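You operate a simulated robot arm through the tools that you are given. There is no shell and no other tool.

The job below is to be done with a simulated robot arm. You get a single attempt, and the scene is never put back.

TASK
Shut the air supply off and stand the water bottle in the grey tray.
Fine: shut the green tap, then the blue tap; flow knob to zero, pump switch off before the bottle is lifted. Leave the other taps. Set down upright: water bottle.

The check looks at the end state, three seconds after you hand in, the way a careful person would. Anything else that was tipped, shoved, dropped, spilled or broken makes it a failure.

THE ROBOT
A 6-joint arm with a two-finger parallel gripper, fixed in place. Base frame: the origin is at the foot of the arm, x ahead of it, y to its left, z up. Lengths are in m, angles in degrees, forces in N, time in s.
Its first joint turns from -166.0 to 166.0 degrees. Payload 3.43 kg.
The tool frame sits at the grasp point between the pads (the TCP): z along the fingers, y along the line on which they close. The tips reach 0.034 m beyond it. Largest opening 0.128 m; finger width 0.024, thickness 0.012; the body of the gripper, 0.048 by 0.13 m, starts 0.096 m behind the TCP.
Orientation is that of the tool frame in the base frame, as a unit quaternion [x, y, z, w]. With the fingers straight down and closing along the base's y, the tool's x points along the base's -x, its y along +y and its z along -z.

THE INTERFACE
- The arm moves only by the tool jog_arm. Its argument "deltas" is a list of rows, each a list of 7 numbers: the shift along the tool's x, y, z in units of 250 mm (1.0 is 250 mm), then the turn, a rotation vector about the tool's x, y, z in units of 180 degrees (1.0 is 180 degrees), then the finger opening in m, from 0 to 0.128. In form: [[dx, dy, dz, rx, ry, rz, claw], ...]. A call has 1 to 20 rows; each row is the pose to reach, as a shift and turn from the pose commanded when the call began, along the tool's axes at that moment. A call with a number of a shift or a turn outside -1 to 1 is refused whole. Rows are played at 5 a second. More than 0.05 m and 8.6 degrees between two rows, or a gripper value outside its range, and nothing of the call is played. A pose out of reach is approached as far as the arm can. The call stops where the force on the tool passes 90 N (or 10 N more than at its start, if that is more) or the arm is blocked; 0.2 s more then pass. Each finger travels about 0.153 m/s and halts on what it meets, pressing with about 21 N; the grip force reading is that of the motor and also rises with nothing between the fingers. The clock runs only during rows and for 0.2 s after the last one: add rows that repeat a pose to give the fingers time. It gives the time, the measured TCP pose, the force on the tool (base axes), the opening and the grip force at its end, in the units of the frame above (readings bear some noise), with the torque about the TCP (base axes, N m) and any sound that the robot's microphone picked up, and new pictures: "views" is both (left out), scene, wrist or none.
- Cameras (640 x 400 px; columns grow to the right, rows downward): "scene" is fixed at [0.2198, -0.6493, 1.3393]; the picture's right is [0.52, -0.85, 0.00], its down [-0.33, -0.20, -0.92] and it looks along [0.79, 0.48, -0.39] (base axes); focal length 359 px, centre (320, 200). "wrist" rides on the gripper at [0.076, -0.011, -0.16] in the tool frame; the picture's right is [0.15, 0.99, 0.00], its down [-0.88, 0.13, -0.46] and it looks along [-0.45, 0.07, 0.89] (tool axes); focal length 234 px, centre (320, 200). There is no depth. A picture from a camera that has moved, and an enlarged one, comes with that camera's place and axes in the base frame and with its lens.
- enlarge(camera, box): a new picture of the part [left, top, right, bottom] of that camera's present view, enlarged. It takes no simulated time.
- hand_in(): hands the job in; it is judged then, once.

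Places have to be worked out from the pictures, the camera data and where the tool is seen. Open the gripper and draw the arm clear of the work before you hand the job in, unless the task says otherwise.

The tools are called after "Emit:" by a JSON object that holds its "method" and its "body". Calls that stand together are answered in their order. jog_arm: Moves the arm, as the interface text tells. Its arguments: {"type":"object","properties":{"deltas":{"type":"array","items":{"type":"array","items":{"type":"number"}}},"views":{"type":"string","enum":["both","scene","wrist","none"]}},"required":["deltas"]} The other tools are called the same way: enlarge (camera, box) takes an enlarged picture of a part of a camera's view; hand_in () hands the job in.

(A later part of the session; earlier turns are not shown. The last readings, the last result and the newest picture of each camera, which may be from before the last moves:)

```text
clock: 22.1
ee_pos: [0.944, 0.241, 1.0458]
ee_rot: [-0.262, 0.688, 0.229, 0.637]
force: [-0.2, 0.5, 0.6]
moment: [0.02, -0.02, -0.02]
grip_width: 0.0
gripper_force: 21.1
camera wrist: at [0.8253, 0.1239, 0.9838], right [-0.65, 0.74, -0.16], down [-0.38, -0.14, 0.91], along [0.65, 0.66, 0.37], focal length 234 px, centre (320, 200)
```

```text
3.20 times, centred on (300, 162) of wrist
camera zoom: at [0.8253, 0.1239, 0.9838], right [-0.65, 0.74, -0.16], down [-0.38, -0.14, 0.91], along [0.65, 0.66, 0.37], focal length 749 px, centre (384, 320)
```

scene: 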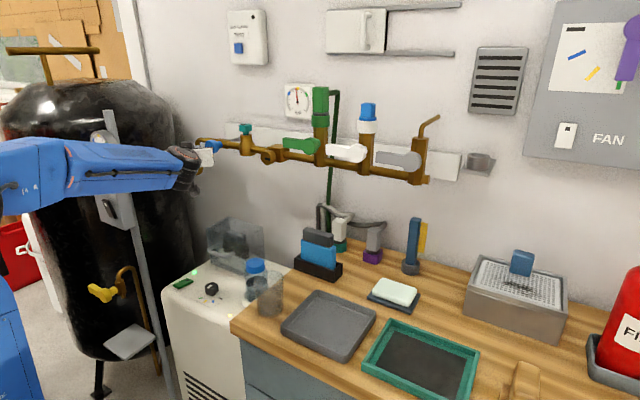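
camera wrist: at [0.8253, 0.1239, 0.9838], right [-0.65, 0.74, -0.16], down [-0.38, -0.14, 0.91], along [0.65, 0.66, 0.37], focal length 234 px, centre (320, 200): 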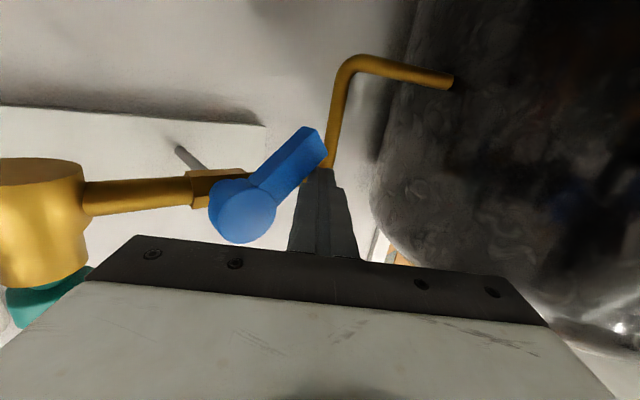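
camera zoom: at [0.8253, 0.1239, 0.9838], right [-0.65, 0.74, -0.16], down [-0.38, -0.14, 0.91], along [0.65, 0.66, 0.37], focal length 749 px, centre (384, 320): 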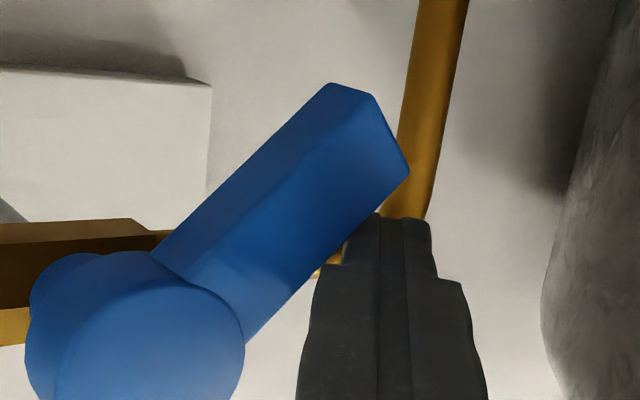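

The blue lever is turning down freely (~50°). Continue to vertical.

Emit:
{"method": "jog_arm", "body": {"deltas": [[0.028, -0.007, -0.004, 0, 0, 0, 0.0], [0.055, -0.016, -0.01, 0, 0, 0, 0.0], [0.08, -0.028, -0.018, 0, 0, 0, 0.0], [0.104, -0.042, -0.028, 0, 0, 0, 0.0], [0.125, -0.059, -0.041, 0, 0, 0, 0.0], [0.145, -0.077, -0.056, 0, 0, 0, 0.0], [0.145, -0.077, -0.056, 0, 0, 0, 0.0]]}}

Emit:
{"method": "enlarge", "body": {"camera": "wrist", "box": [200, 80, 400, 205]}}

```text
clock: 23.7
ee_pos: [0.9445, 0.2158, 1.0116]
ee_rot: [-0.262, 0.688, 0.229, 0.636]
force: [0.4, 0.2, -0.6]
moment: [-0.02, -0.01, -0.01]
grip_width: 0.0
gripper_force: 21.0
camera wrist: at [0.8256, 0.0976, 0.9497], right [-0.65, 0.74, -0.16], down [-0.38, -0.14, 0.91], along [0.65, 0.66, 0.37], focal length 234 px, centre (320, 200)
```

scene: 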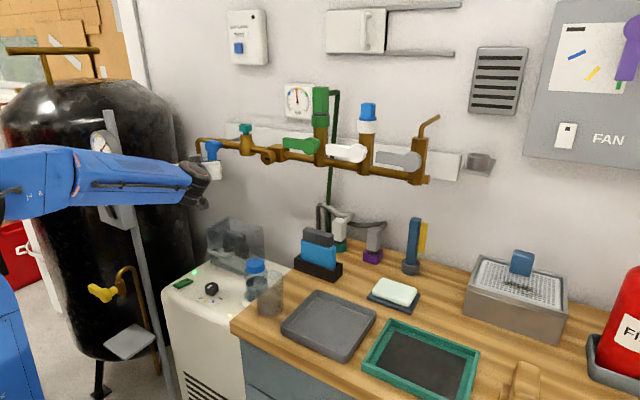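
wrist: 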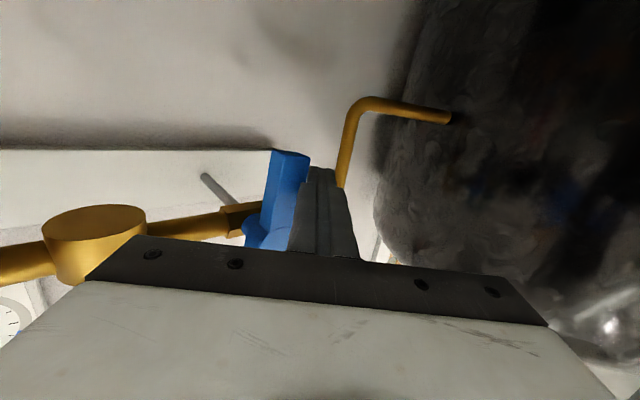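

```text
3.20 times, centred on (300, 142) of wrist
camera zoom: at [0.8256, 0.0976, 0.9497], right [-0.65, 0.74, -0.16], down [-0.38, -0.14, 0.91], along [0.65, 0.66, 0.37], focal length 749 px, centre (384, 384)
```

zoom: 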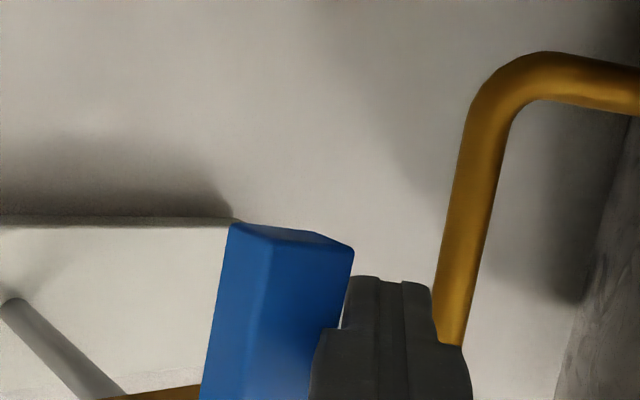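

It's near vertical but there's no stop reaction yet; I'll nudge it 5 mm further toward -y and check force.

Emit:
{"method": "jog_arm", "body": {"deltas": [[0.001, -0.008, -0.007, 0, 0, 0, 0.0], [0.002, -0.015, -0.013, 0, 0, 0, 0.0], [0.002, -0.015, -0.013, 0, 0, 0, 0.0]], "views": "wrist"}}

Emit:
{"method": "enlarge", "body": {"camera": "wrist", "box": [200, 80, 400, 205]}}

```text
clock: 24.5
ee_pos: [0.9439, 0.2095, 1.0115]
ee_rot: [-0.263, 0.687, 0.23, 0.637]
force: [0.1, 0.8, -0.1]
moment: [0.02, 0.01, -0.04]
grip_width: 0.0
gripper_force: 21.2
camera wrist: at [0.8255, 0.0926, 0.9496], right [-0.65, 0.74, -0.17], down [-0.38, -0.14, 0.91], along [0.65, 0.66, 0.37], focal length 234 px, centre (320, 200)
```

wrist: 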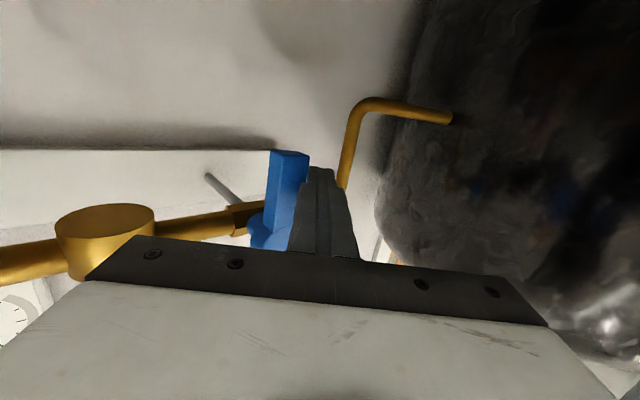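

```text
3.20 times, centred on (300, 142) of wrist
camera zoom: at [0.8255, 0.0926, 0.9496], right [-0.65, 0.74, -0.17], down [-0.38, -0.14, 0.91], along [0.65, 0.66, 0.37], focal length 749 px, centre (384, 384)
```

zoom: 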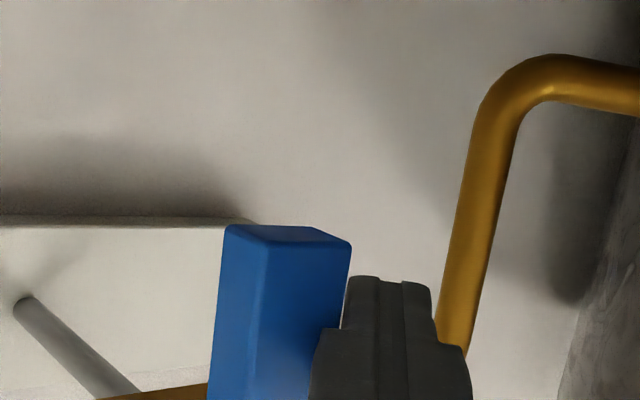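

Lever tip is at y≈0.193, about under the hub (0.192) – nearly vertical. A few more mm until the stop is felt.

Emit:
{"method": "jog_arm", "body": {"deltas": [[0.001, -0.006, -0.005, 0, 0, 0, 0.0], [0.002, -0.012, -0.01, 0, 0, 0, 0.0], [0.002, -0.012, -0.01, 0, 0, 0, 0.0]], "views": "wrist"}}

Emit:
{"method": "enlarge", "body": {"camera": "wrist", "box": [200, 80, 400, 205]}}

```text
clock: 25.3
ee_pos: [0.9436, 0.2066, 1.0115]
ee_rot: [-0.263, 0.689, 0.228, 0.636]
force: [-2.8, 14.6, 0.7]
moment: [0.18, 0.02, 0.11]
grip_width: 0.0001
gripper_force: 20.9
camera wrist: at [0.8251, 0.09, 0.9492], right [-0.65, 0.74, -0.17], down [-0.38, -0.14, 0.91], along [0.65, 0.66, 0.37], focal length 234 px, centre (320, 200)
```

wrist: 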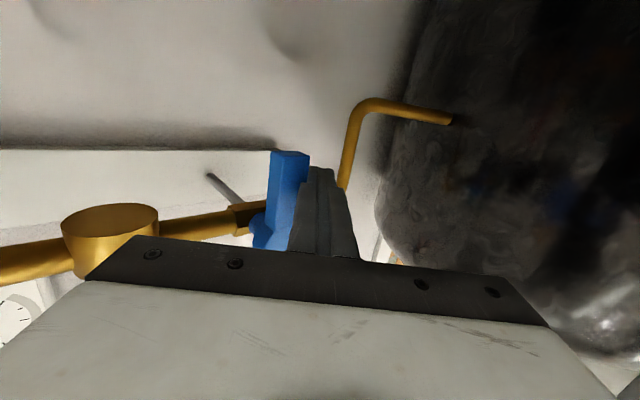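

```text
3.20 times, centred on (300, 142) of wrist
camera zoom: at [0.8251, 0.09, 0.9492], right [-0.65, 0.74, -0.17], down [-0.38, -0.14, 0.91], along [0.65, 0.66, 0.37], focal length 749 px, centre (384, 384)
```

zoom: 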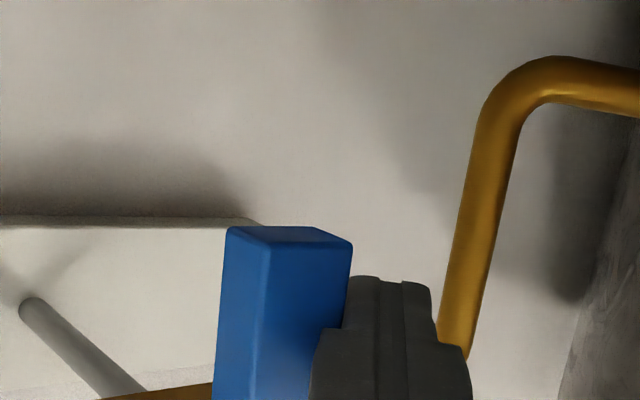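

15 N reaction with the lever vertical: blue is on its closed stop. I'll free the finger and back away, then turn the tool to point down for the machine top.

Emit:
{"method": "jog_arm", "body": {"deltas": [[-0.002, 0.024, 0.021, 0, 0, 0, 0.0], [-0.002, 0.024, -0.1, 0, 0, 0, 0.0], [-0.002, 0.024, -0.25, 0, 0, 0, 0.0], [-0.002, 0.024, -0.4, 0, 0, 0, 0.0], [-0.002, 0.024, -0.58, 0, 0, 0, 0.0], [-0.002, 0.024, -0.58, 0, 0, 0, 0.0]]}}

Emit:
{"method": "enlarge", "body": {"camera": "scene", "box": [170, 105, 330, 205]}}

Emit:
{"method": "enlarge", "body": {"camera": "wrist", "box": [200, 80, 400, 205]}}

```text
clock: 26.7
ee_pos: [0.8291, 0.1169, 1.024]
ee_rot: [-0.261, 0.689, 0.228, 0.637]
force: [0.3, 0.1, -0.6]
moment: [-0.01, 0.04, 0.01]
grip_width: 0.0
gripper_force: 21.7
camera wrist: at [0.7114, -0.0008, 0.9616], right [-0.65, 0.74, -0.16], down [-0.38, -0.14, 0.91], along [0.65, 0.66, 0.37], focal length 234 px, centre (320, 200)
```

scene: 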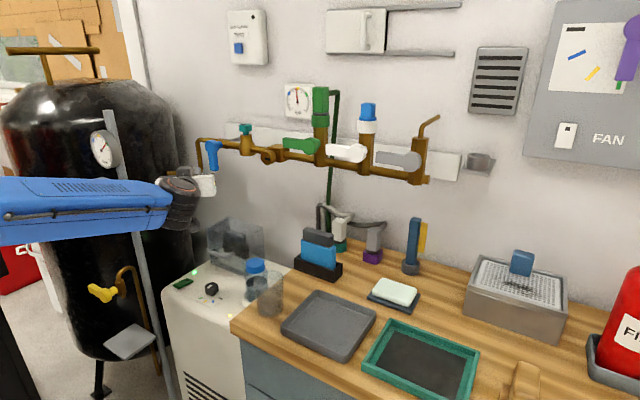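
wrist: 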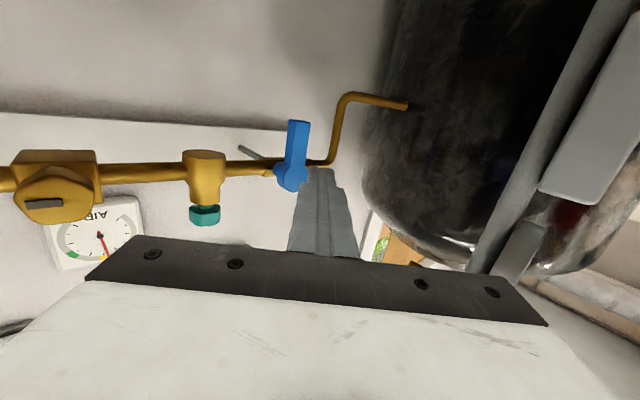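

```text
4.00 times, centred on (250, 155) of scene
camera zoom: at [0.2198, -0.6493, 1.3393], right [0.52, -0.85, 0.0], down [-0.33, -0.2, -0.92], along [0.79, 0.48, -0.39], focal length 1435 px, centre (600, 380)
```

zoom: 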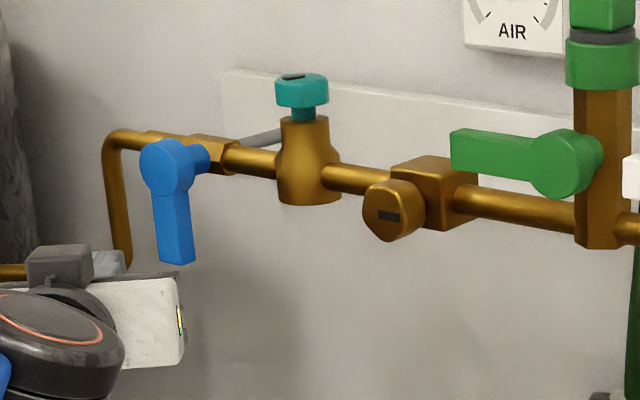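

```text
3.20 times, centred on (300, 142) of wrist
camera zoom: at [0.7114, -0.0008, 0.9616], right [-0.65, 0.74, -0.16], down [-0.38, -0.14, 0.91], along [0.65, 0.66, 0.37], focal length 749 px, centre (384, 384)
```

zoom: 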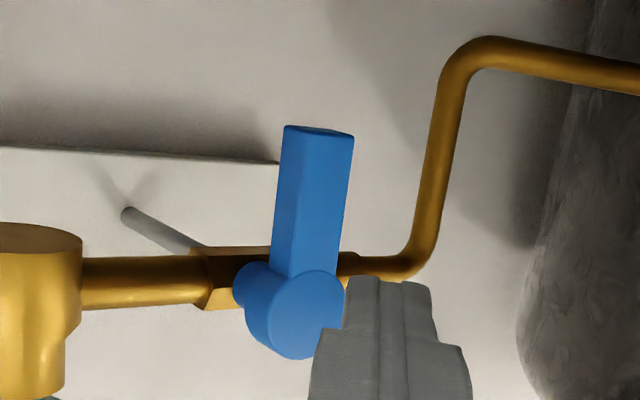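

Both taps are shut. Now I'll draw back and rotate the tool to point straight down in the original orientation above the machine.

Emit:
{"method": "jog_arm", "body": {"deltas": [[-0.006, 0.002, -0.08, 0.0135, 0.0377, 0.0156, 0.0], [-0.012, 0.004, -0.16, 0.0271, 0.0755, 0.0312, 0.0], [-0.018, 0.006, -0.24, 0.0406, 0.1132, 0.0468, 0.0], [-0.024, 0.008, -0.32, 0.0541, 0.151, 0.0624, 0.0], [-0.03, 0.01, -0.4, 0.0677, 0.1887, 0.078, 0.0], [-0.036, 0.012, -0.48, 0.0812, 0.2265, 0.0937, 0.0], [-0.042, 0.014, -0.56, 0.0947, 0.2642, 0.1093, 0.0], [-0.048, 0.016, -0.64, 0.1083, 0.3019, 0.1249, 0.0], [-0.054, 0.018, -0.72, 0.1218, 0.3397, 0.1405, 0.0], [-0.06, 0.02, -0.8, 0.1353, 0.3774, 0.1561, 0.0], [-0.066, 0.022, -0.88, 0.1489, 0.4152, 0.1717, 0.0], [-0.066, 0.022, -0.88, 0.1624, 0.4529, 0.1873, 0.0], [-0.066, 0.022, -0.88, 0.1624, 0.4529, 0.1873, 0.0], [-0.066, 0.022, -0.88, 0.1624, 0.4529, 0.1873, 0.0]]}}

Emit:
{"method": "enlarge", "body": {"camera": "wrist", "box": [240, 80, 480, 230]}}

```text
clock: 29.7
ee_pos: [0.6604, -0.0202, 1.0598]
ee_rot: [0.0, 1.0, 0.001, 0.0]
force: [-0.6, -0.4, 0.1]
moment: [0.02, 0.01, 0.01]
grip_width: 0.0002
gripper_force: 21.2
camera wrist: at [0.5836, -0.0322, 1.2182], right [-0.15, 0.99, 0.0], down [0.88, 0.13, 0.46], along [0.45, 0.07, -0.89], focal length 234 px, centre (320, 200)
```

scene: 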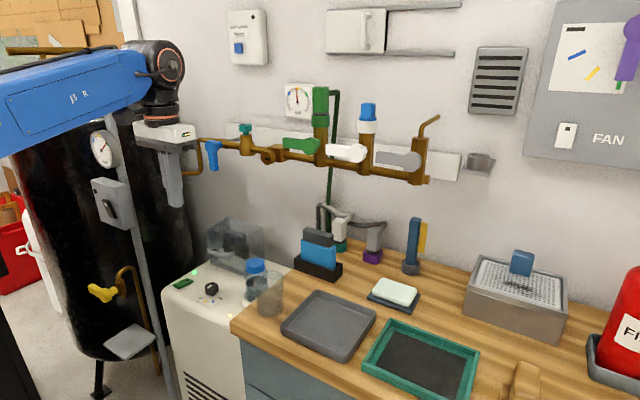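
wrist: 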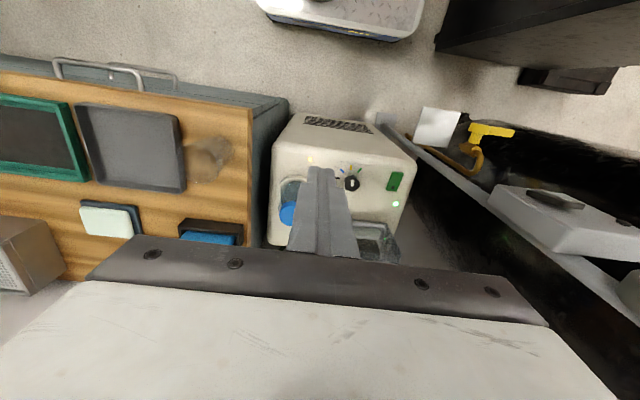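

```text
2.67 times, centred on (360, 155) of wrist
camera zoom: at [0.5836, -0.0322, 1.2182], right [-0.15, 0.99, 0.0], down [0.88, 0.13, 0.46], along [0.45, 0.07, -0.89], focal length 624 px, centre (213, 320)
```

zoom: 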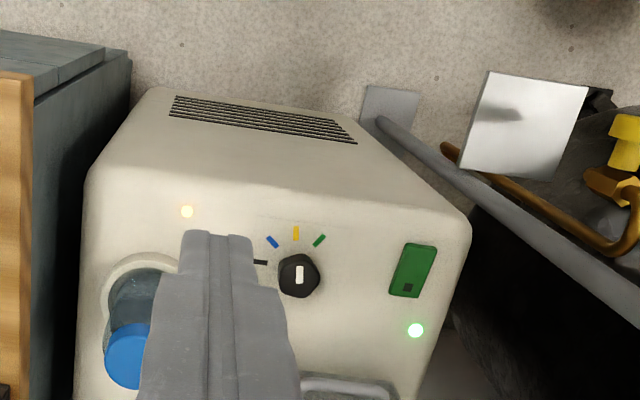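

Knob triangulates to ≈(0.797,0.079,0.69). I'll come lower for a clear close-up of knob, marks, switch, bottle and cover.

Emit:
{"method": "jog_arm", "body": {"deltas": [[-0.04, 0, 0.14, 0, 0, 0, 0.0], [-0.08, 0, 0.28, 0, 0, 0, 0.0], [-0.12, 0, 0.42, 0, 0, 0, 0.0], [-0.16, 0, 0.56, 0, 0, 0, 0.0], [-0.16, 0, 0.56, 0, 0, 0, 0.0], [-0.16, 0, 0.56, 0, 0, 0, 0.0]]}}

Emit:
{"method": "enlarge", "body": {"camera": "wrist", "box": [330, 150, 410, 200]}}

Emit:
{"method": "enlarge", "body": {"camera": "wrist", "box": [230, 130, 550, 330]}}

Emit:
{"method": "enlarge", "body": {"camera": "scene", "box": [160, 240, 240, 310]}}

```text
clock: 31.1
ee_pos: [0.7003, -0.0211, 0.9198]
ee_rot: [0.0, 1.0, 0.0, 0.001]
force: [-0.5, 0.2, -0.4]
moment: [-0.05, 0.0, 0.03]
grip_width: 0.0001
gripper_force: 21.6
camera wrist: at [0.6237, -0.032, 1.0786], right [-0.15, 0.99, 0.0], down [0.88, 0.13, 0.46], along [0.45, 0.07, -0.89], focal length 234 px, centre (320, 200)
```

scene: 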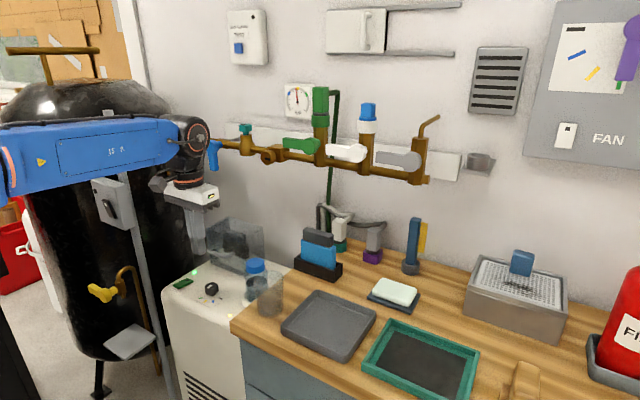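
wrist: 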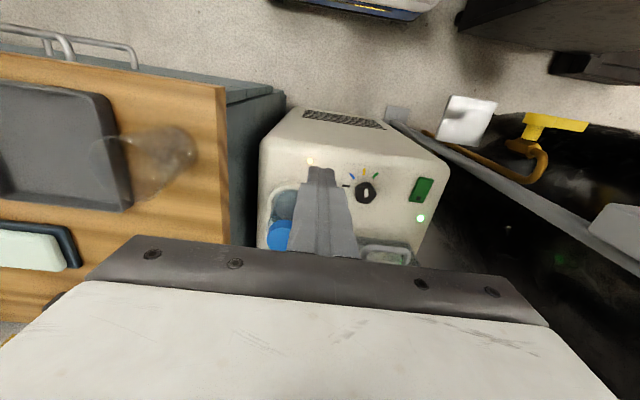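

```text
8.00 times, centred on (370, 175) of wrist
camera zoom: at [0.6237, -0.032, 1.0786], right [-0.15, 0.99, 0.0], down [0.88, 0.13, 0.46], along [0.45, 0.07, -0.89], focal length 1873 px, centre (-80, 400)
```

zoom: 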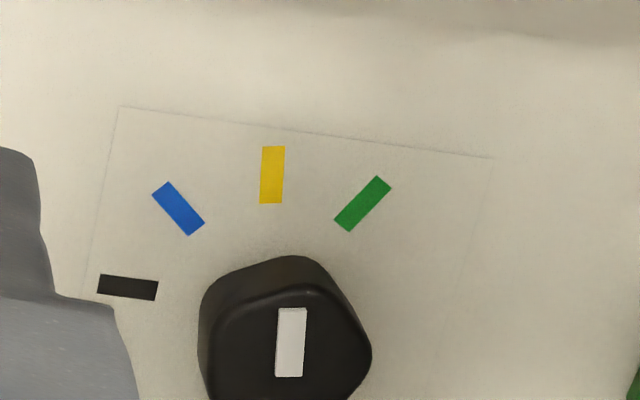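

```text
2.00 times, centred on (390, 230) of wrist
camera zoom: at [0.6237, -0.032, 1.0786], right [-0.15, 0.99, 0.0], down [0.88, 0.13, 0.46], along [0.45, 0.07, -0.89], focal length 468 px, centre (180, 140)
```

zoom: 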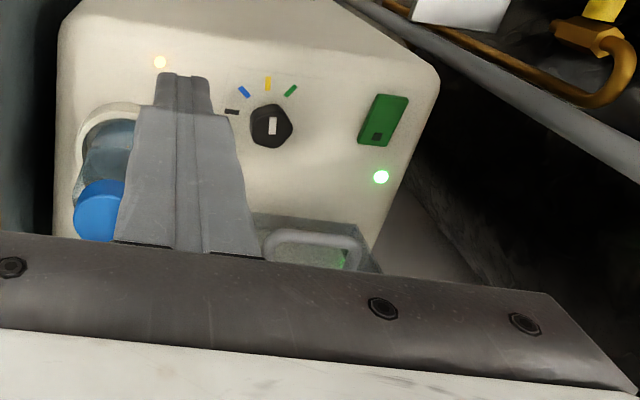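

```text
5.71 times, centred on (200, 275) of scene
camera zoom: at [0.2198, -0.6493, 1.3393], right [0.52, -0.85, 0.0], down [-0.33, -0.2, -0.92], along [0.79, 0.48, -0.39], focal length 2051 px, centre (1006, -229)
```

zoom: 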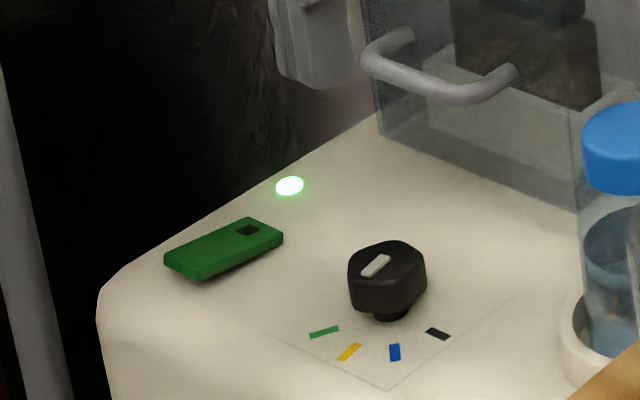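

Marks fit a circle about (0.7965, 0.078) with 40° spacing: black(zero) at −y, then blue, yellow, green; the pointer is on yellow, so it needs 80° counter-clockwise (seen from above). I'll move above the knob, yawed 40° clockwise, fingers opened to 0.075.

Emit:
{"method": "jog_arm", "body": {"deltas": [[-0.096, 0.1, 0.05, 0, 0, 0.044, 0.075], [-0.192, 0.2, 0.1, 0, 0, 0.088, 0.075], [-0.288, 0.3, 0.15, 0, 0, 0.133, 0.075], [-0.385, 0.396, 0.2, 0, 0, 0.178, 0.075], [-0.385, 0.396, 0.33, 0, 0, 0.222, 0.075], [-0.385, 0.396, 0.48, 0, 0, 0.222, 0.075], [-0.385, 0.396, 0.639, 0, 0, 0.222, 0.075], [-0.385, 0.396, 0.639, 0, 0, 0.222, 0.075], [-0.385, 0.396, 0.639, 0, 0, 0.222, 0.075]]}}

Emit:
{"method": "enlarge", "body": {"camera": "wrist", "box": [200, 100, 440, 250]}}

Emit:
{"method": "enlarge", "body": {"camera": "scene", "box": [160, 220, 288, 300]}}

```text
clock: 33.1
ee_pos: [0.7994, 0.0784, 0.7615]
ee_rot: [0.342, 0.94, 0.001, 0.0]
force: [0.3, -0.3, -0.2]
moment: [-0.01, -0.02, -0.02]
grip_width: 0.075
gripper_force: 0.1
camera wrist: at [0.7322, 0.1183, 0.9189], right [0.52, 0.85, 0.0], down [0.76, -0.47, 0.46], along [0.39, -0.24, -0.89], focal length 234 px, centre (320, 200)
```

scene: 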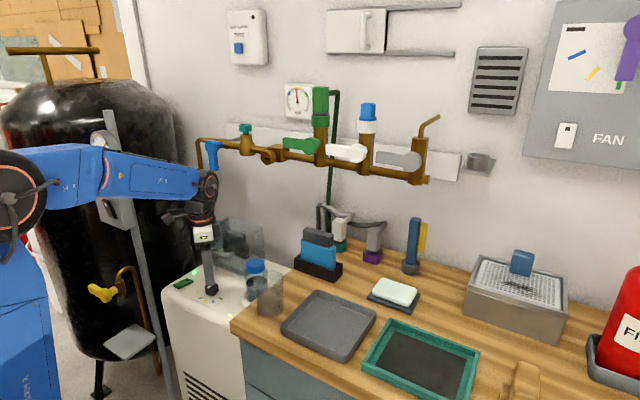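
wrist: 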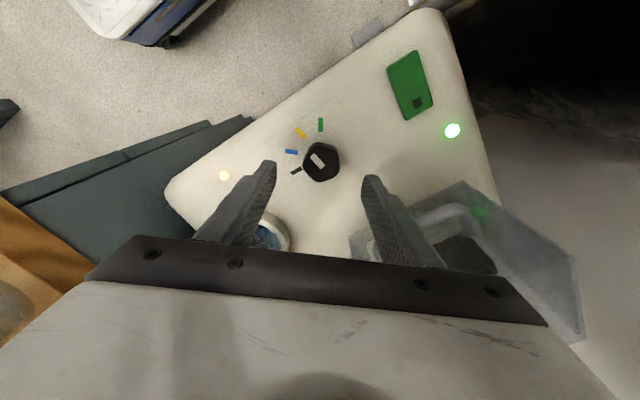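

```text
2.67 times, centred on (320, 175) of wrist
camera zoom: at [0.7322, 0.1183, 0.9189], right [0.52, 0.85, 0.0], down [0.76, -0.47, 0.46], along [0.39, -0.24, -0.89], focal length 624 px, centre (320, 267)
```

zoom: 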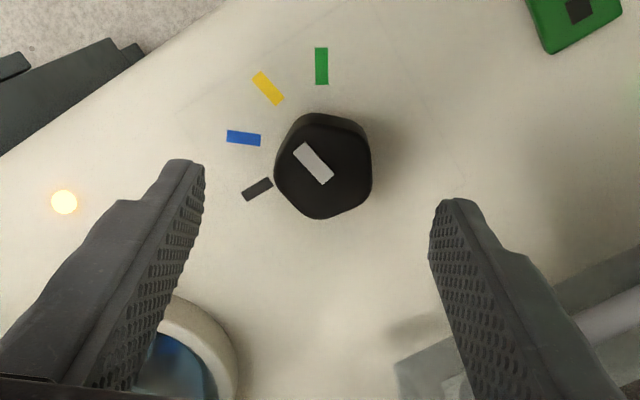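

```text
5.00 times, centred on (224, 260) of scene
camera zoom: at [0.2198, -0.6493, 1.3393], right [0.52, -0.85, 0.0], down [-0.33, -0.2, -0.92], along [0.79, 0.48, -0.39], focal length 1794 px, centre (800, -100)
```

zoom: 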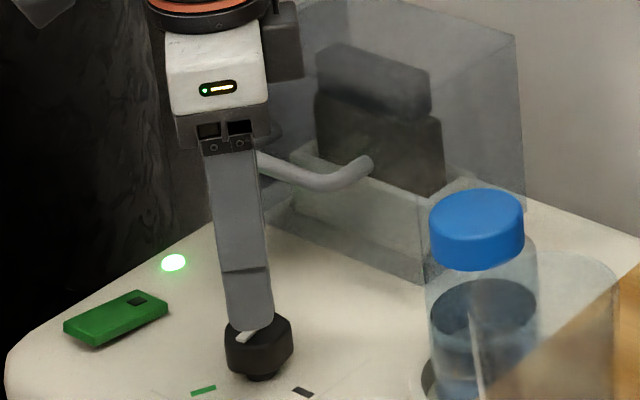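

Knob centre confirmed at ≈(0.797,0.0795) under the gripper. I'll descend so the tips overlap the knob body (8 mm above the panel) and close.

Emit:
{"method": "jog_arm", "body": {"deltas": [[0.0, 0.004, 0.07, 0, 0, 0, 0.075], [0.0, 0.004, 0.14, 0, 0, 0, 0.075], [0.0, 0.004, 0.204, 0, 0, 0, 0.075], [0.0, 0.004, 0.204, 0, 0, 0, 0.075], [0.0, 0.004, 0.204, 0, 0, 0, 0.05], [0.0, 0.004, 0.204, 0, 0, 0, 0.025], [0.0, 0.004, 0.204, 0, 0, 0, 0.025]]}}

Emit:
{"method": "enlarge", "body": {"camera": "wrist", "box": [240, 110, 400, 210]}}

Emit:
{"method": "enlarge", "body": {"camera": "scene", "box": [160, 220, 288, 300]}}

```text
clock: 34.7
ee_pos: [0.8, 0.0796, 0.7074]
ee_rot: [0.342, 0.94, 0.001, 0.0]
force: [9.3, 11.3, -2.0]
moment: [0.06, -0.07, 0.0]
grip_width: 0.0397
gripper_force: 45.1
camera wrist: at [0.7329, 0.12, 0.8675], right [0.52, 0.85, 0.0], down [0.76, -0.47, 0.46], along [0.39, -0.24, -0.89], focal length 234 px, centre (320, 200)
```

scene: 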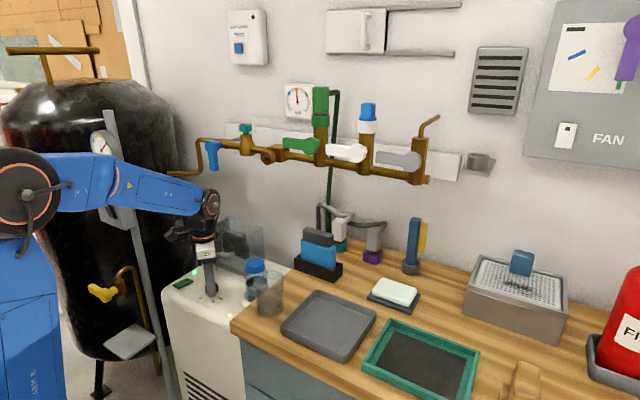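
wrist: 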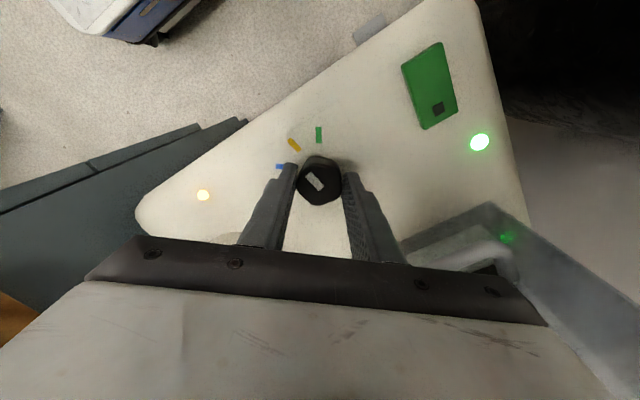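

```text
4.00 times, centred on (320, 160) of wrist
camera zoom: at [0.7329, 0.12, 0.8675], right [0.52, 0.85, 0.0], down [0.76, -0.47, 0.46], along [0.39, -0.24, -0.89], focal length 937 px, centre (320, 360)
```

zoom: 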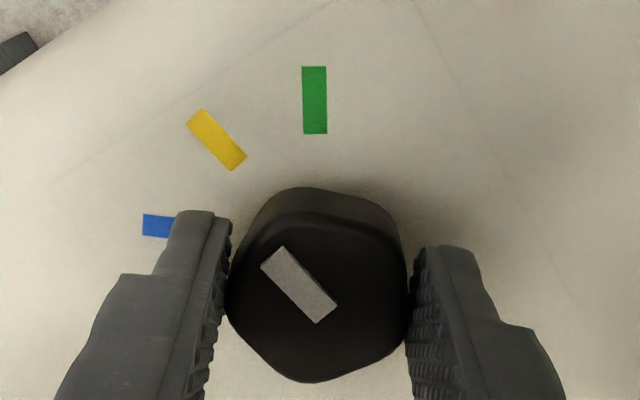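

```text
5.00 times, centred on (224, 260) of scene
camera zoom: at [0.2198, -0.6493, 1.3393], right [0.52, -0.85, 0.0], down [-0.33, -0.2, -0.92], along [0.79, 0.48, -0.39], focal length 1794 px, centre (800, -100)
```

zoom: 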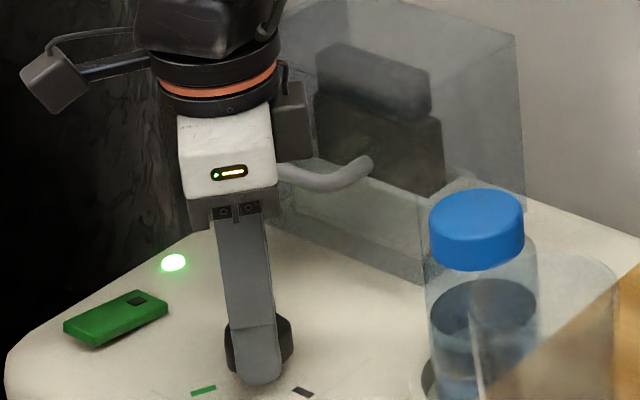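

Gripped at 39.7 mm with a slight lateral load (≈+y_tool); I'll shift 1.5 mm with it and turn 80° counter-clockwise.

Emit:
{"method": "jog_arm", "body": {"deltas": [[0, 0.006, 0, 0, 0, 0, 0.025], [0, 0.006, 0, 0, 0, -0.0444, 0.025], [0, 0.006, 0, 0, 0, -0.0889, 0.025], [0, 0.006, 0, 0, 0, -0.1333, 0.025], [0, 0.006, 0, 0, 0, -0.1778, 0.025], [0, 0.006, 0, 0, 0, -0.2222, 0.025], [0, 0.006, 0, 0, 0, -0.2667, 0.025], [0, 0.006, 0, 0, 0, -0.3111, 0.025], [0, 0.006, 0, 0, 0, -0.3556, 0.025], [0, 0.006, 0, 0, 0, -0.4, 0.025], [0, 0.006, 0, 0, 0, -0.4444, 0.025], [0, 0.006, 0, 0, 0, -0.4444, 0.025]]}}

Emit:
{"method": "enlarge", "body": {"camera": "wrist", "box": [240, 110, 400, 210]}}

Emit:
{"method": "enlarge", "body": {"camera": "scene", "box": [160, 220, 288, 300]}}

```text
clock: 37.3
ee_pos: [0.8005, 0.0809, 0.7084]
ee_rot: [-0.343, 0.939, 0.0, 0.0]
force: [-1.1, -29.7, -15.4]
moment: [-1.32, -0.33, -0.28]
grip_width: 0.0396
gripper_force: 44.8
camera wrist: at [0.7477, 0.0222, 0.8674], right [-0.75, 0.66, 0.0], down [0.59, 0.67, 0.46], along [0.3, 0.34, -0.89], focal length 234 px, centre (320, 200)
```

scene: 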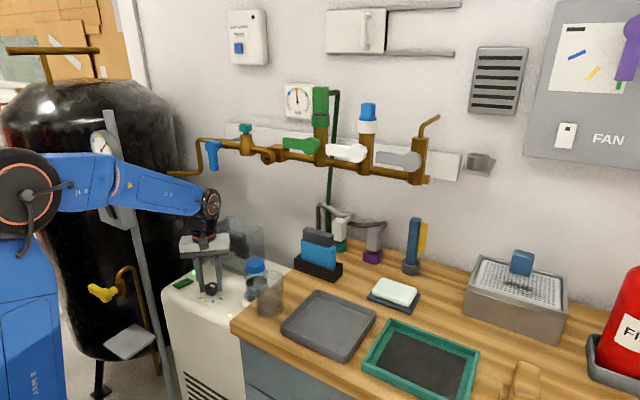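
wrist: 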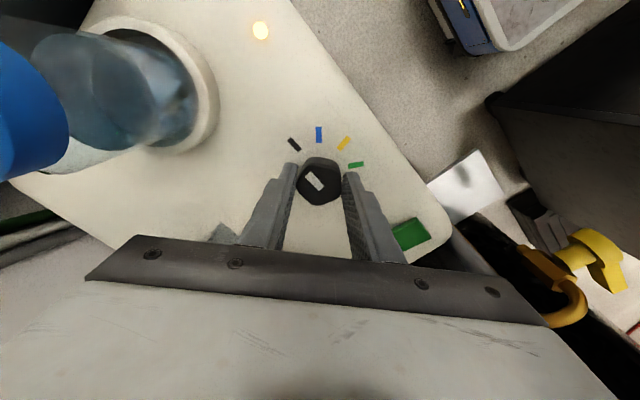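

```text
4.00 times, centred on (320, 160) of wrist
camera zoom: at [0.7477, 0.0222, 0.8674], right [-0.75, 0.66, 0.0], down [0.59, 0.67, 0.46], along [0.3, 0.34, -0.89], focal length 937 px, centre (320, 360)
```

zoom: 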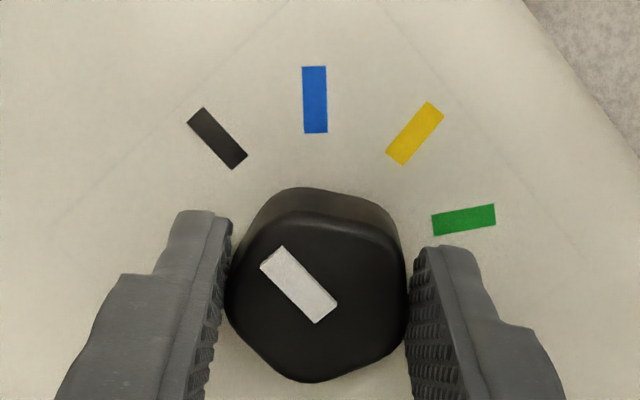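

```text
5.00 times, centred on (224, 260) of scene
camera zoom: at [0.2198, -0.6493, 1.3393], right [0.52, -0.85, 0.0], down [-0.33, -0.2, -0.92], along [0.79, 0.48, -0.39], focal length 1794 px, centre (800, -100)
```

zoom: 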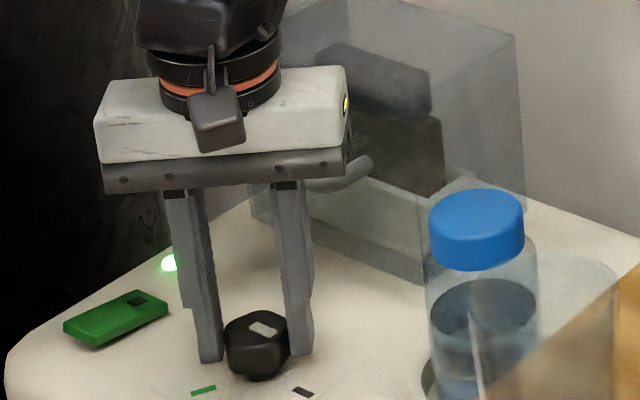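

The pointer now lines up with the black zero mark. Release the knob and lift.

Emit:
{"method": "jog_arm", "body": {"deltas": [[0, 0, 0, 0, 0, 0, 0.06], [0, 0, 0, 0, 0, 0, 0.075], [0, 0, 0, 0, 0, 0, 0.075], [0, 0, -0.1, 0, 0, 0, 0.075], [0, 0, -0.25, 0, 0, 0, 0.075], [0, 0, -0.25, 0, 0, 0, 0.075], [0, 0, -0.25, 0, 0, 0, 0.075]]}}

Emit:
{"method": "enlarge", "body": {"camera": "wrist", "box": [200, 90, 440, 240]}}

Emit:
{"method": "enlarge", "body": {"camera": "scene", "box": [160, 240, 288, 320]}}

```text
clock: 38.9
ee_pos: [0.7994, 0.0799, 0.7735]
ee_rot: [-0.342, 0.94, 0.001, 0.001]
force: [0.6, 0.2, -0.6]
moment: [0.0, -0.03, 0.03]
grip_width: 0.075
gripper_force: 0.0
camera wrist: at [0.7476, 0.0229, 0.9303], right [-0.75, 0.66, 0.0], down [0.59, 0.66, 0.46], along [0.3, 0.34, -0.89], focal length 234 px, centre (320, 200)
```

scene: 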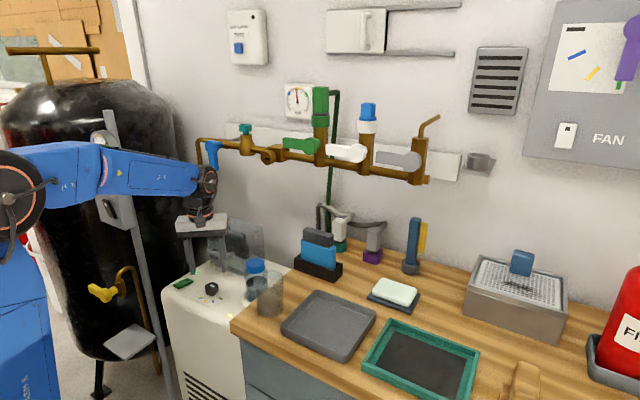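
wrist: 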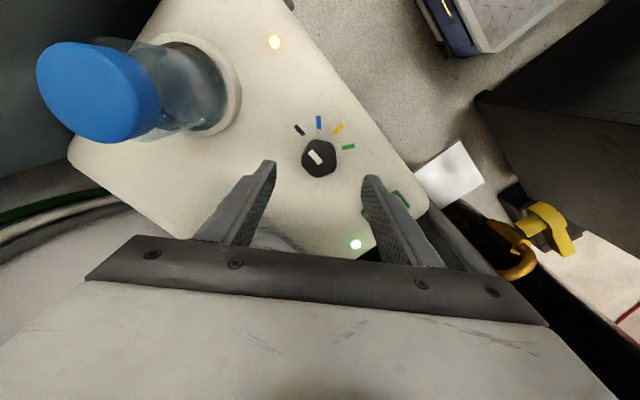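

```text
2.67 times, centred on (320, 165) of wrist
camera zoom: at [0.7476, 0.0229, 0.9303], right [-0.75, 0.66, 0.0], down [0.59, 0.66, 0.46], along [0.3, 0.34, -0.89], focal length 624 px, centre (320, 293)
```

zoom: 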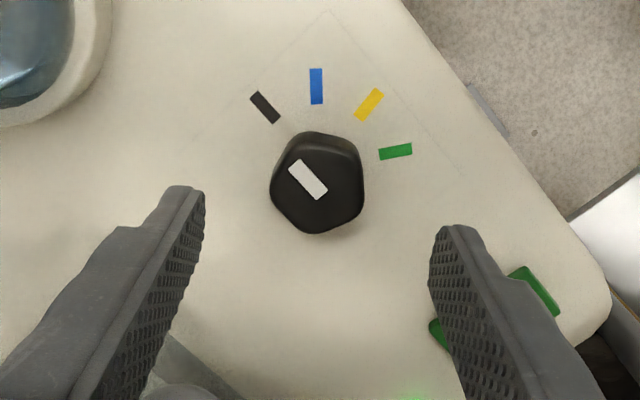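

```text
5.00 times, centred on (224, 280) of scene
camera zoom: at [0.2198, -0.6493, 1.3393], right [0.52, -0.85, 0.0], down [-0.33, -0.2, -0.92], along [0.79, 0.48, -0.39], focal length 1794 px, centre (800, -200)
```

zoom: 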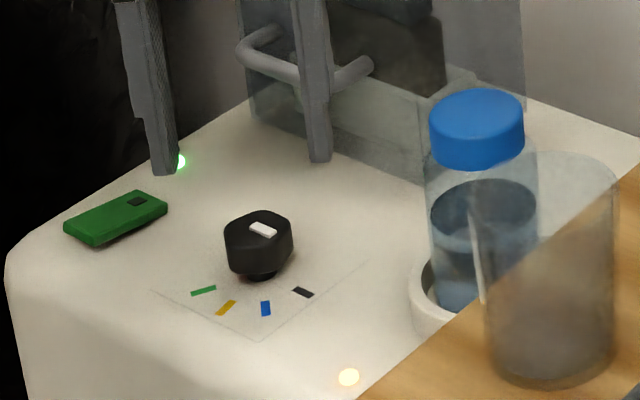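

The pointer computes to ~89° – on the zero mark. Next I'll look at the pump switch: moving over it with the fingers wide open to view the rocker's tilt.

Emit:
{"method": "jog_arm", "body": {"deltas": [[0.006, 0.07, -0.02, 0, 0, 0.028, 0.09], [0.012, 0.14, -0.04, 0, 0, 0.056, 0.1], [0.018, 0.21, -0.06, 0, 0, 0.083, 0.11], [0.024, 0.28, -0.08, 0, 0, 0.111, 0.12], [0.03, 0.35, -0.1, 0, 0, 0.139, 0.128], [0.036, 0.42, -0.106, 0, 0, 0.167, 0.128], [0.042, 0.49, -0.106, 0, 0, 0.194, 0.128], [0.047, 0.562, -0.106, 0, 0, 0.222, 0.128], [0.047, 0.562, -0.106, 0, 0, 0.222, 0.128], [0.047, 0.562, -0.106, 0, 0, 0.222, 0.128]]}}

Emit:
{"method": "enlarge", "body": {"camera": "wrist", "box": [260, 140, 388, 220]}}

Emit:
{"method": "enlarge", "body": {"camera": "scene", "box": [160, 260, 224, 300]}}

Emit:
{"method": "enlarge", "body": {"camera": "scene", "box": [540, 110, 604, 160]}}

```text
clock: 41.1
ee_pos: [0.7002, 0.1812, 0.7976]
ee_rot: [0.001, 1.0, 0.001, 0.001]
force: [0.0, 0.2, 0.6]
moment: [-0.02, -0.03, -0.01]
grip_width: 0.1279
gripper_force: 0.0
camera wrist: at [0.6227, 0.1693, 0.9568], right [-0.15, 0.99, 0.0], down [0.88, 0.13, 0.46], along [0.45, 0.07, -0.89], focal length 234 px, centre (320, 200)
```

scene: 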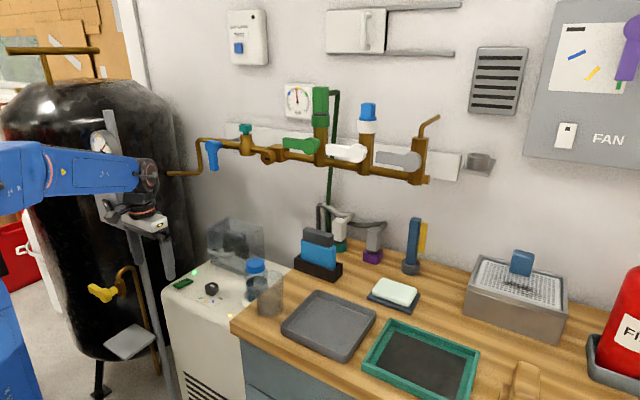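
wrist: 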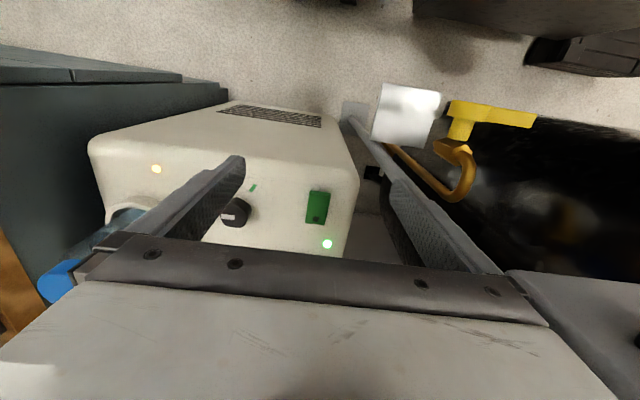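

```text
5.00 times, centred on (324, 180) of wrist
camera zoom: at [0.6227, 0.1693, 0.9568], right [-0.15, 0.99, 0.0], down [0.88, 0.13, 0.46], along [0.45, 0.07, -0.89], focal length 1171 px, centre (300, 300)
```

zoom: 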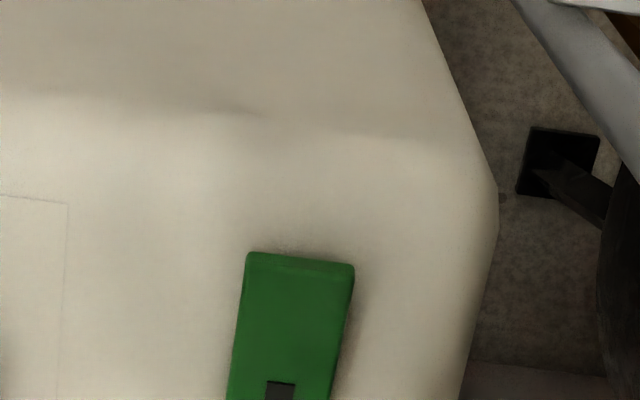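

```text
10.00 times, centred on (192, 280) of scene
camera zoom: at [0.2198, -0.6493, 1.3393], right [0.52, -0.85, 0.0], down [-0.33, -0.2, -0.92], along [0.79, 0.48, -0.39], focal length 3588 px, centre (1600, -600)
```

zoom: 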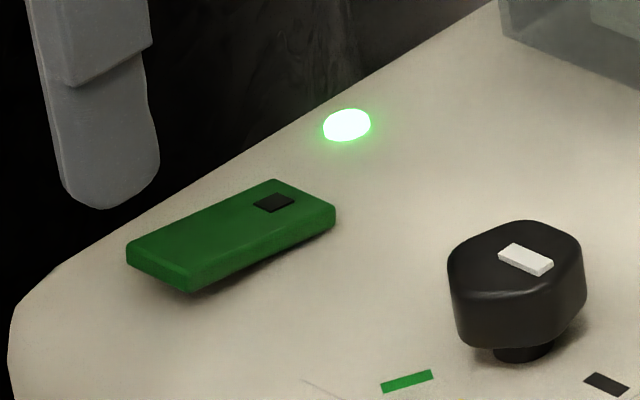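

```text
8.00 times, centred on (572, 135) of scene
camera zoom: at [0.2198, -0.6493, 1.3393], right [0.52, -0.85, 0.0], down [-0.33, -0.2, -0.92], along [0.79, 0.48, -0.39], focal length 2871 px, centre (-1696, 720)
```

zoom: 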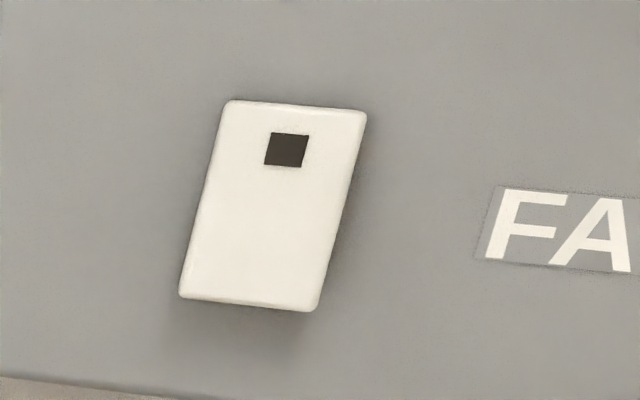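

The rocker's marked end (toward +x, next to the lit LED) is pressed in; the near end (x≈0.75) is raised. I'll close the fingers and position above that raised end at ≈(0.752,0.189).

Emit:
{"method": "jog_arm", "body": {"deltas": [[0, 0, 0, 0, 0, 0, 0.06], [-0.05, 0.01, 0, 0, 0, 0, 0.0], [-0.15, 0.02, 0.05, 0, 0, 0, 0.0], [-0.207, 0.031, 0.15, 0, 0, 0, 0.0], [-0.207, 0.031, 0.25, 0, 0, 0, 0.0], [-0.207, 0.031, 0.25, 0, 0, 0, 0.0], [-0.207, 0.031, 0.25, 0, 0, 0, 0.0]]}}

Emit:
{"method": "enlarge", "body": {"camera": "wrist", "box": [240, 120, 400, 220]}}

Emit:
{"method": "enlarge", "body": {"camera": "scene", "box": [150, 250, 230, 300]}}

```text
clock: 42.7
ee_pos: [0.7516, 0.1881, 0.7351]
ee_rot: [0.0, 1.0, 0.001, 0.001]
force: [0.3, 0.8, 0.1]
moment: [-0.04, 0.0, 0.01]
grip_width: 0.0004
gripper_force: 20.5
camera wrist: at [0.6749, 0.1769, 0.8937], right [-0.15, 0.99, 0.0], down [0.88, 0.13, 0.46], along [0.45, 0.07, -0.89], focal length 234 px, centre (320, 200)
```

scene: 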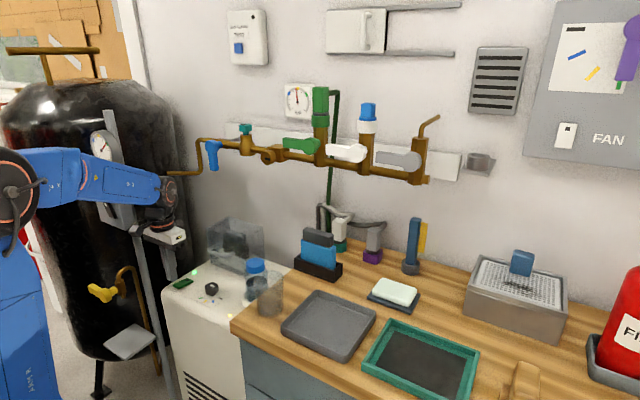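
wrist: 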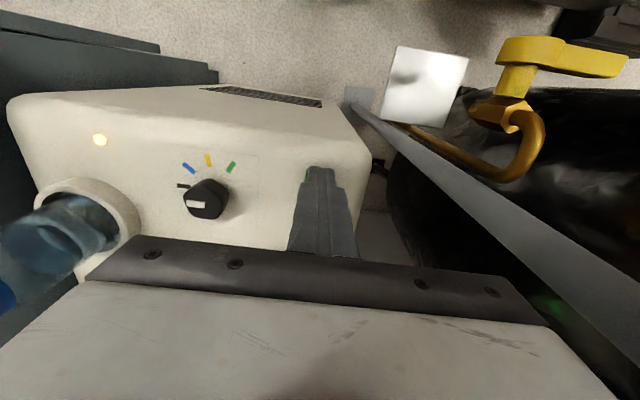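

```text
4.00 times, centred on (320, 170) of wrist
camera zoom: at [0.6749, 0.1769, 0.8937], right [-0.15, 0.99, 0.0], down [0.88, 0.13, 0.46], along [0.45, 0.07, -0.89], focal length 937 px, centre (320, 320)
```

zoom: 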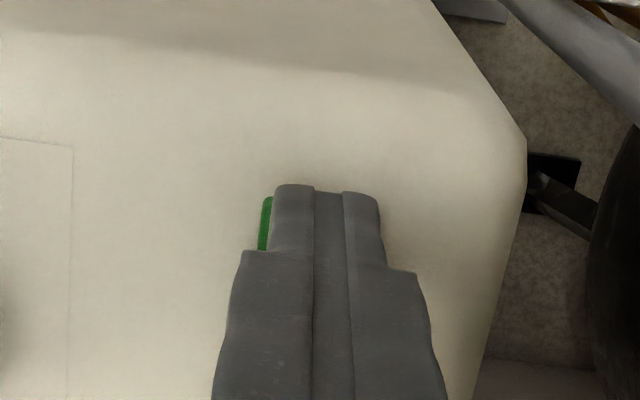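

```text
8.00 times, centred on (190, 275) of scene
camera zoom: at [0.2198, -0.6493, 1.3393], right [0.52, -0.85, 0.0], down [-0.33, -0.2, -0.92], along [0.79, 0.48, -0.39], focal length 2871 px, centre (1360, -400)
```

zoom: 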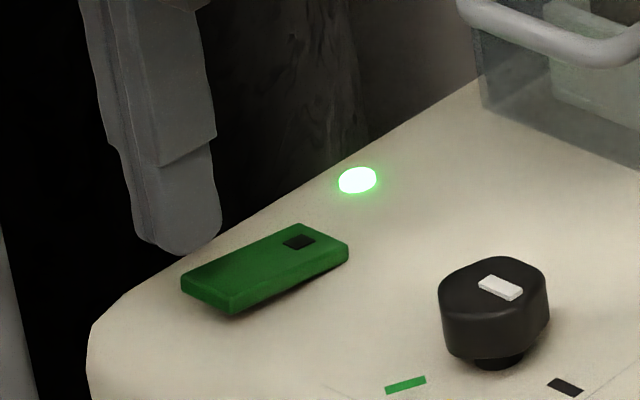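

The finger sits over the raised edge (front edge x≈0.7515). I'll press down gently ~22 mm to tip z≈0.679 and read the force and LED.

Emit:
{"method": "jog_arm", "body": {"deltas": [[-0.008, 0, 0.03, 0, 0, 0, 0.0], [-0.008, 0, 0.05, 0, 0, 0, 0.0], [-0.008, 0, 0.064, 0, 0, 0, 0.0], [-0.008, 0, 0.076, 0, 0, 0, 0.0], [-0.008, 0, 0.088, 0, 0, 0, 0.0]]}}

Emit:
{"method": "enlarge", "body": {"camera": "scene", "box": [150, 250, 230, 300]}}

```text
clock: 43.9
ee_pos: [0.7542, 0.189, 0.7141]
ee_rot: [0.0, 1.0, 0.001, 0.001]
force: [0.9, -0.4, -0.1]
moment: [0.01, 0.05, 0.0]
grip_width: 0.0
gripper_force: 20.7
camera wrist: at [0.6767, 0.1773, 0.8724], right [-0.15, 0.99, 0.0], down [0.88, 0.13, 0.46], along [0.45, 0.07, -0.89], focal length 234 px, centre (320, 200)
```

scene: 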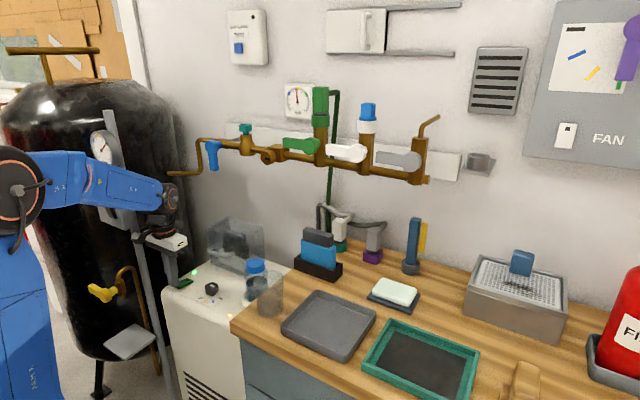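
wrist: 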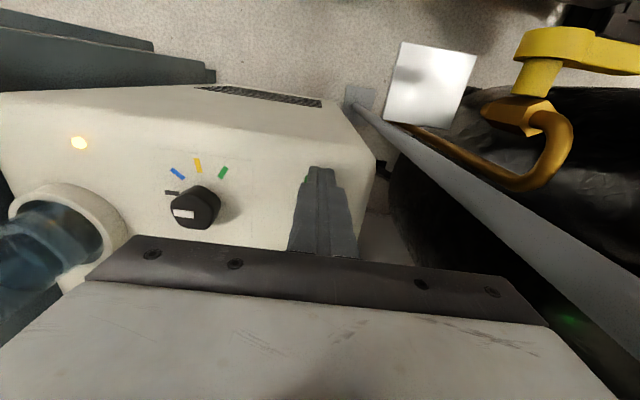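

```text
8.00 times, centred on (190, 275) of scene
camera zoom: at [0.2198, -0.6493, 1.3393], right [0.52, -0.85, 0.0], down [-0.33, -0.2, -0.92], along [0.79, 0.48, -0.39], focal length 2871 px, centre (1360, -400)
```

zoom: 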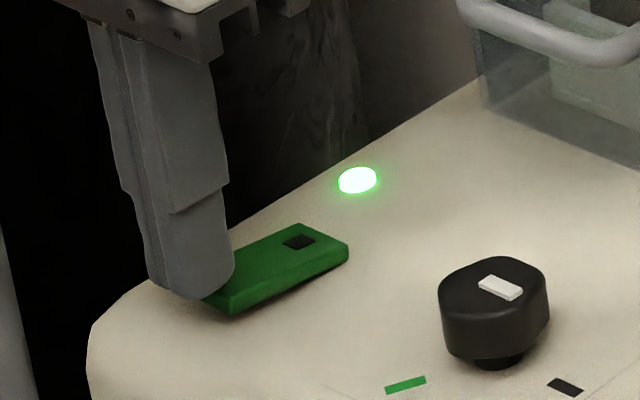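

No contact yet; continue pressing in small steps up to 8 mm more.

Emit:
{"method": "jog_arm", "body": {"deltas": [[0, 0, 0.008, 0, 0, 0, 0.0], [0, 0, 0.016, 0, 0, 0, 0.0], [0, 0, 0.024, 0, 0, 0, 0.0], [0, 0, 0.032, 0, 0, 0, 0.0]], "views": "scene"}}

Emit:
{"method": "enlarge", "body": {"camera": "scene", "box": [150, 250, 230, 300]}}

```text
clock: 44.9
ee_pos: [0.7542, 0.1888, 0.7052]
ee_rot: [0.0, 1.0, 0.0, 0.001]
force: [0.6, -0.3, 1.2]
moment: [-0.01, 0.01, 0.0]
grip_width: 0.0
gripper_force: 20.7
```

scene: 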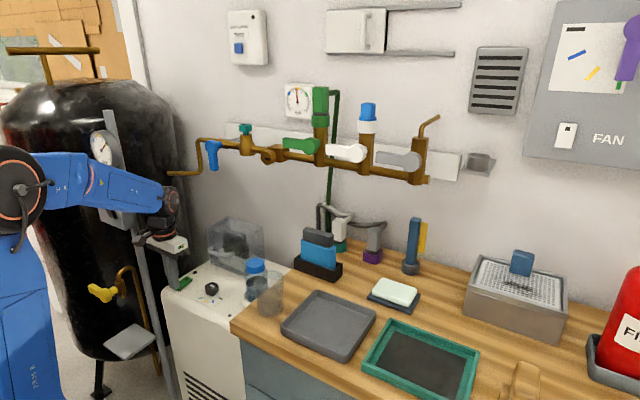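

```text
8.00 times, centred on (190, 275) of scene
camera zoom: at [0.2198, -0.6493, 1.3393], right [0.52, -0.85, 0.0], down [-0.33, -0.2, -0.92], along [0.79, 0.48, -0.39], focal length 2871 px, centre (1360, -400)
```

zoom: 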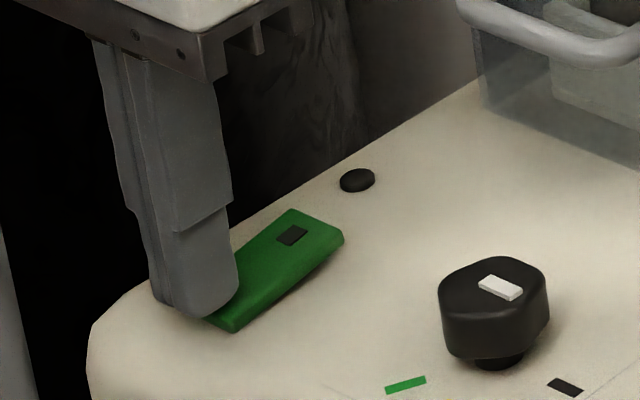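

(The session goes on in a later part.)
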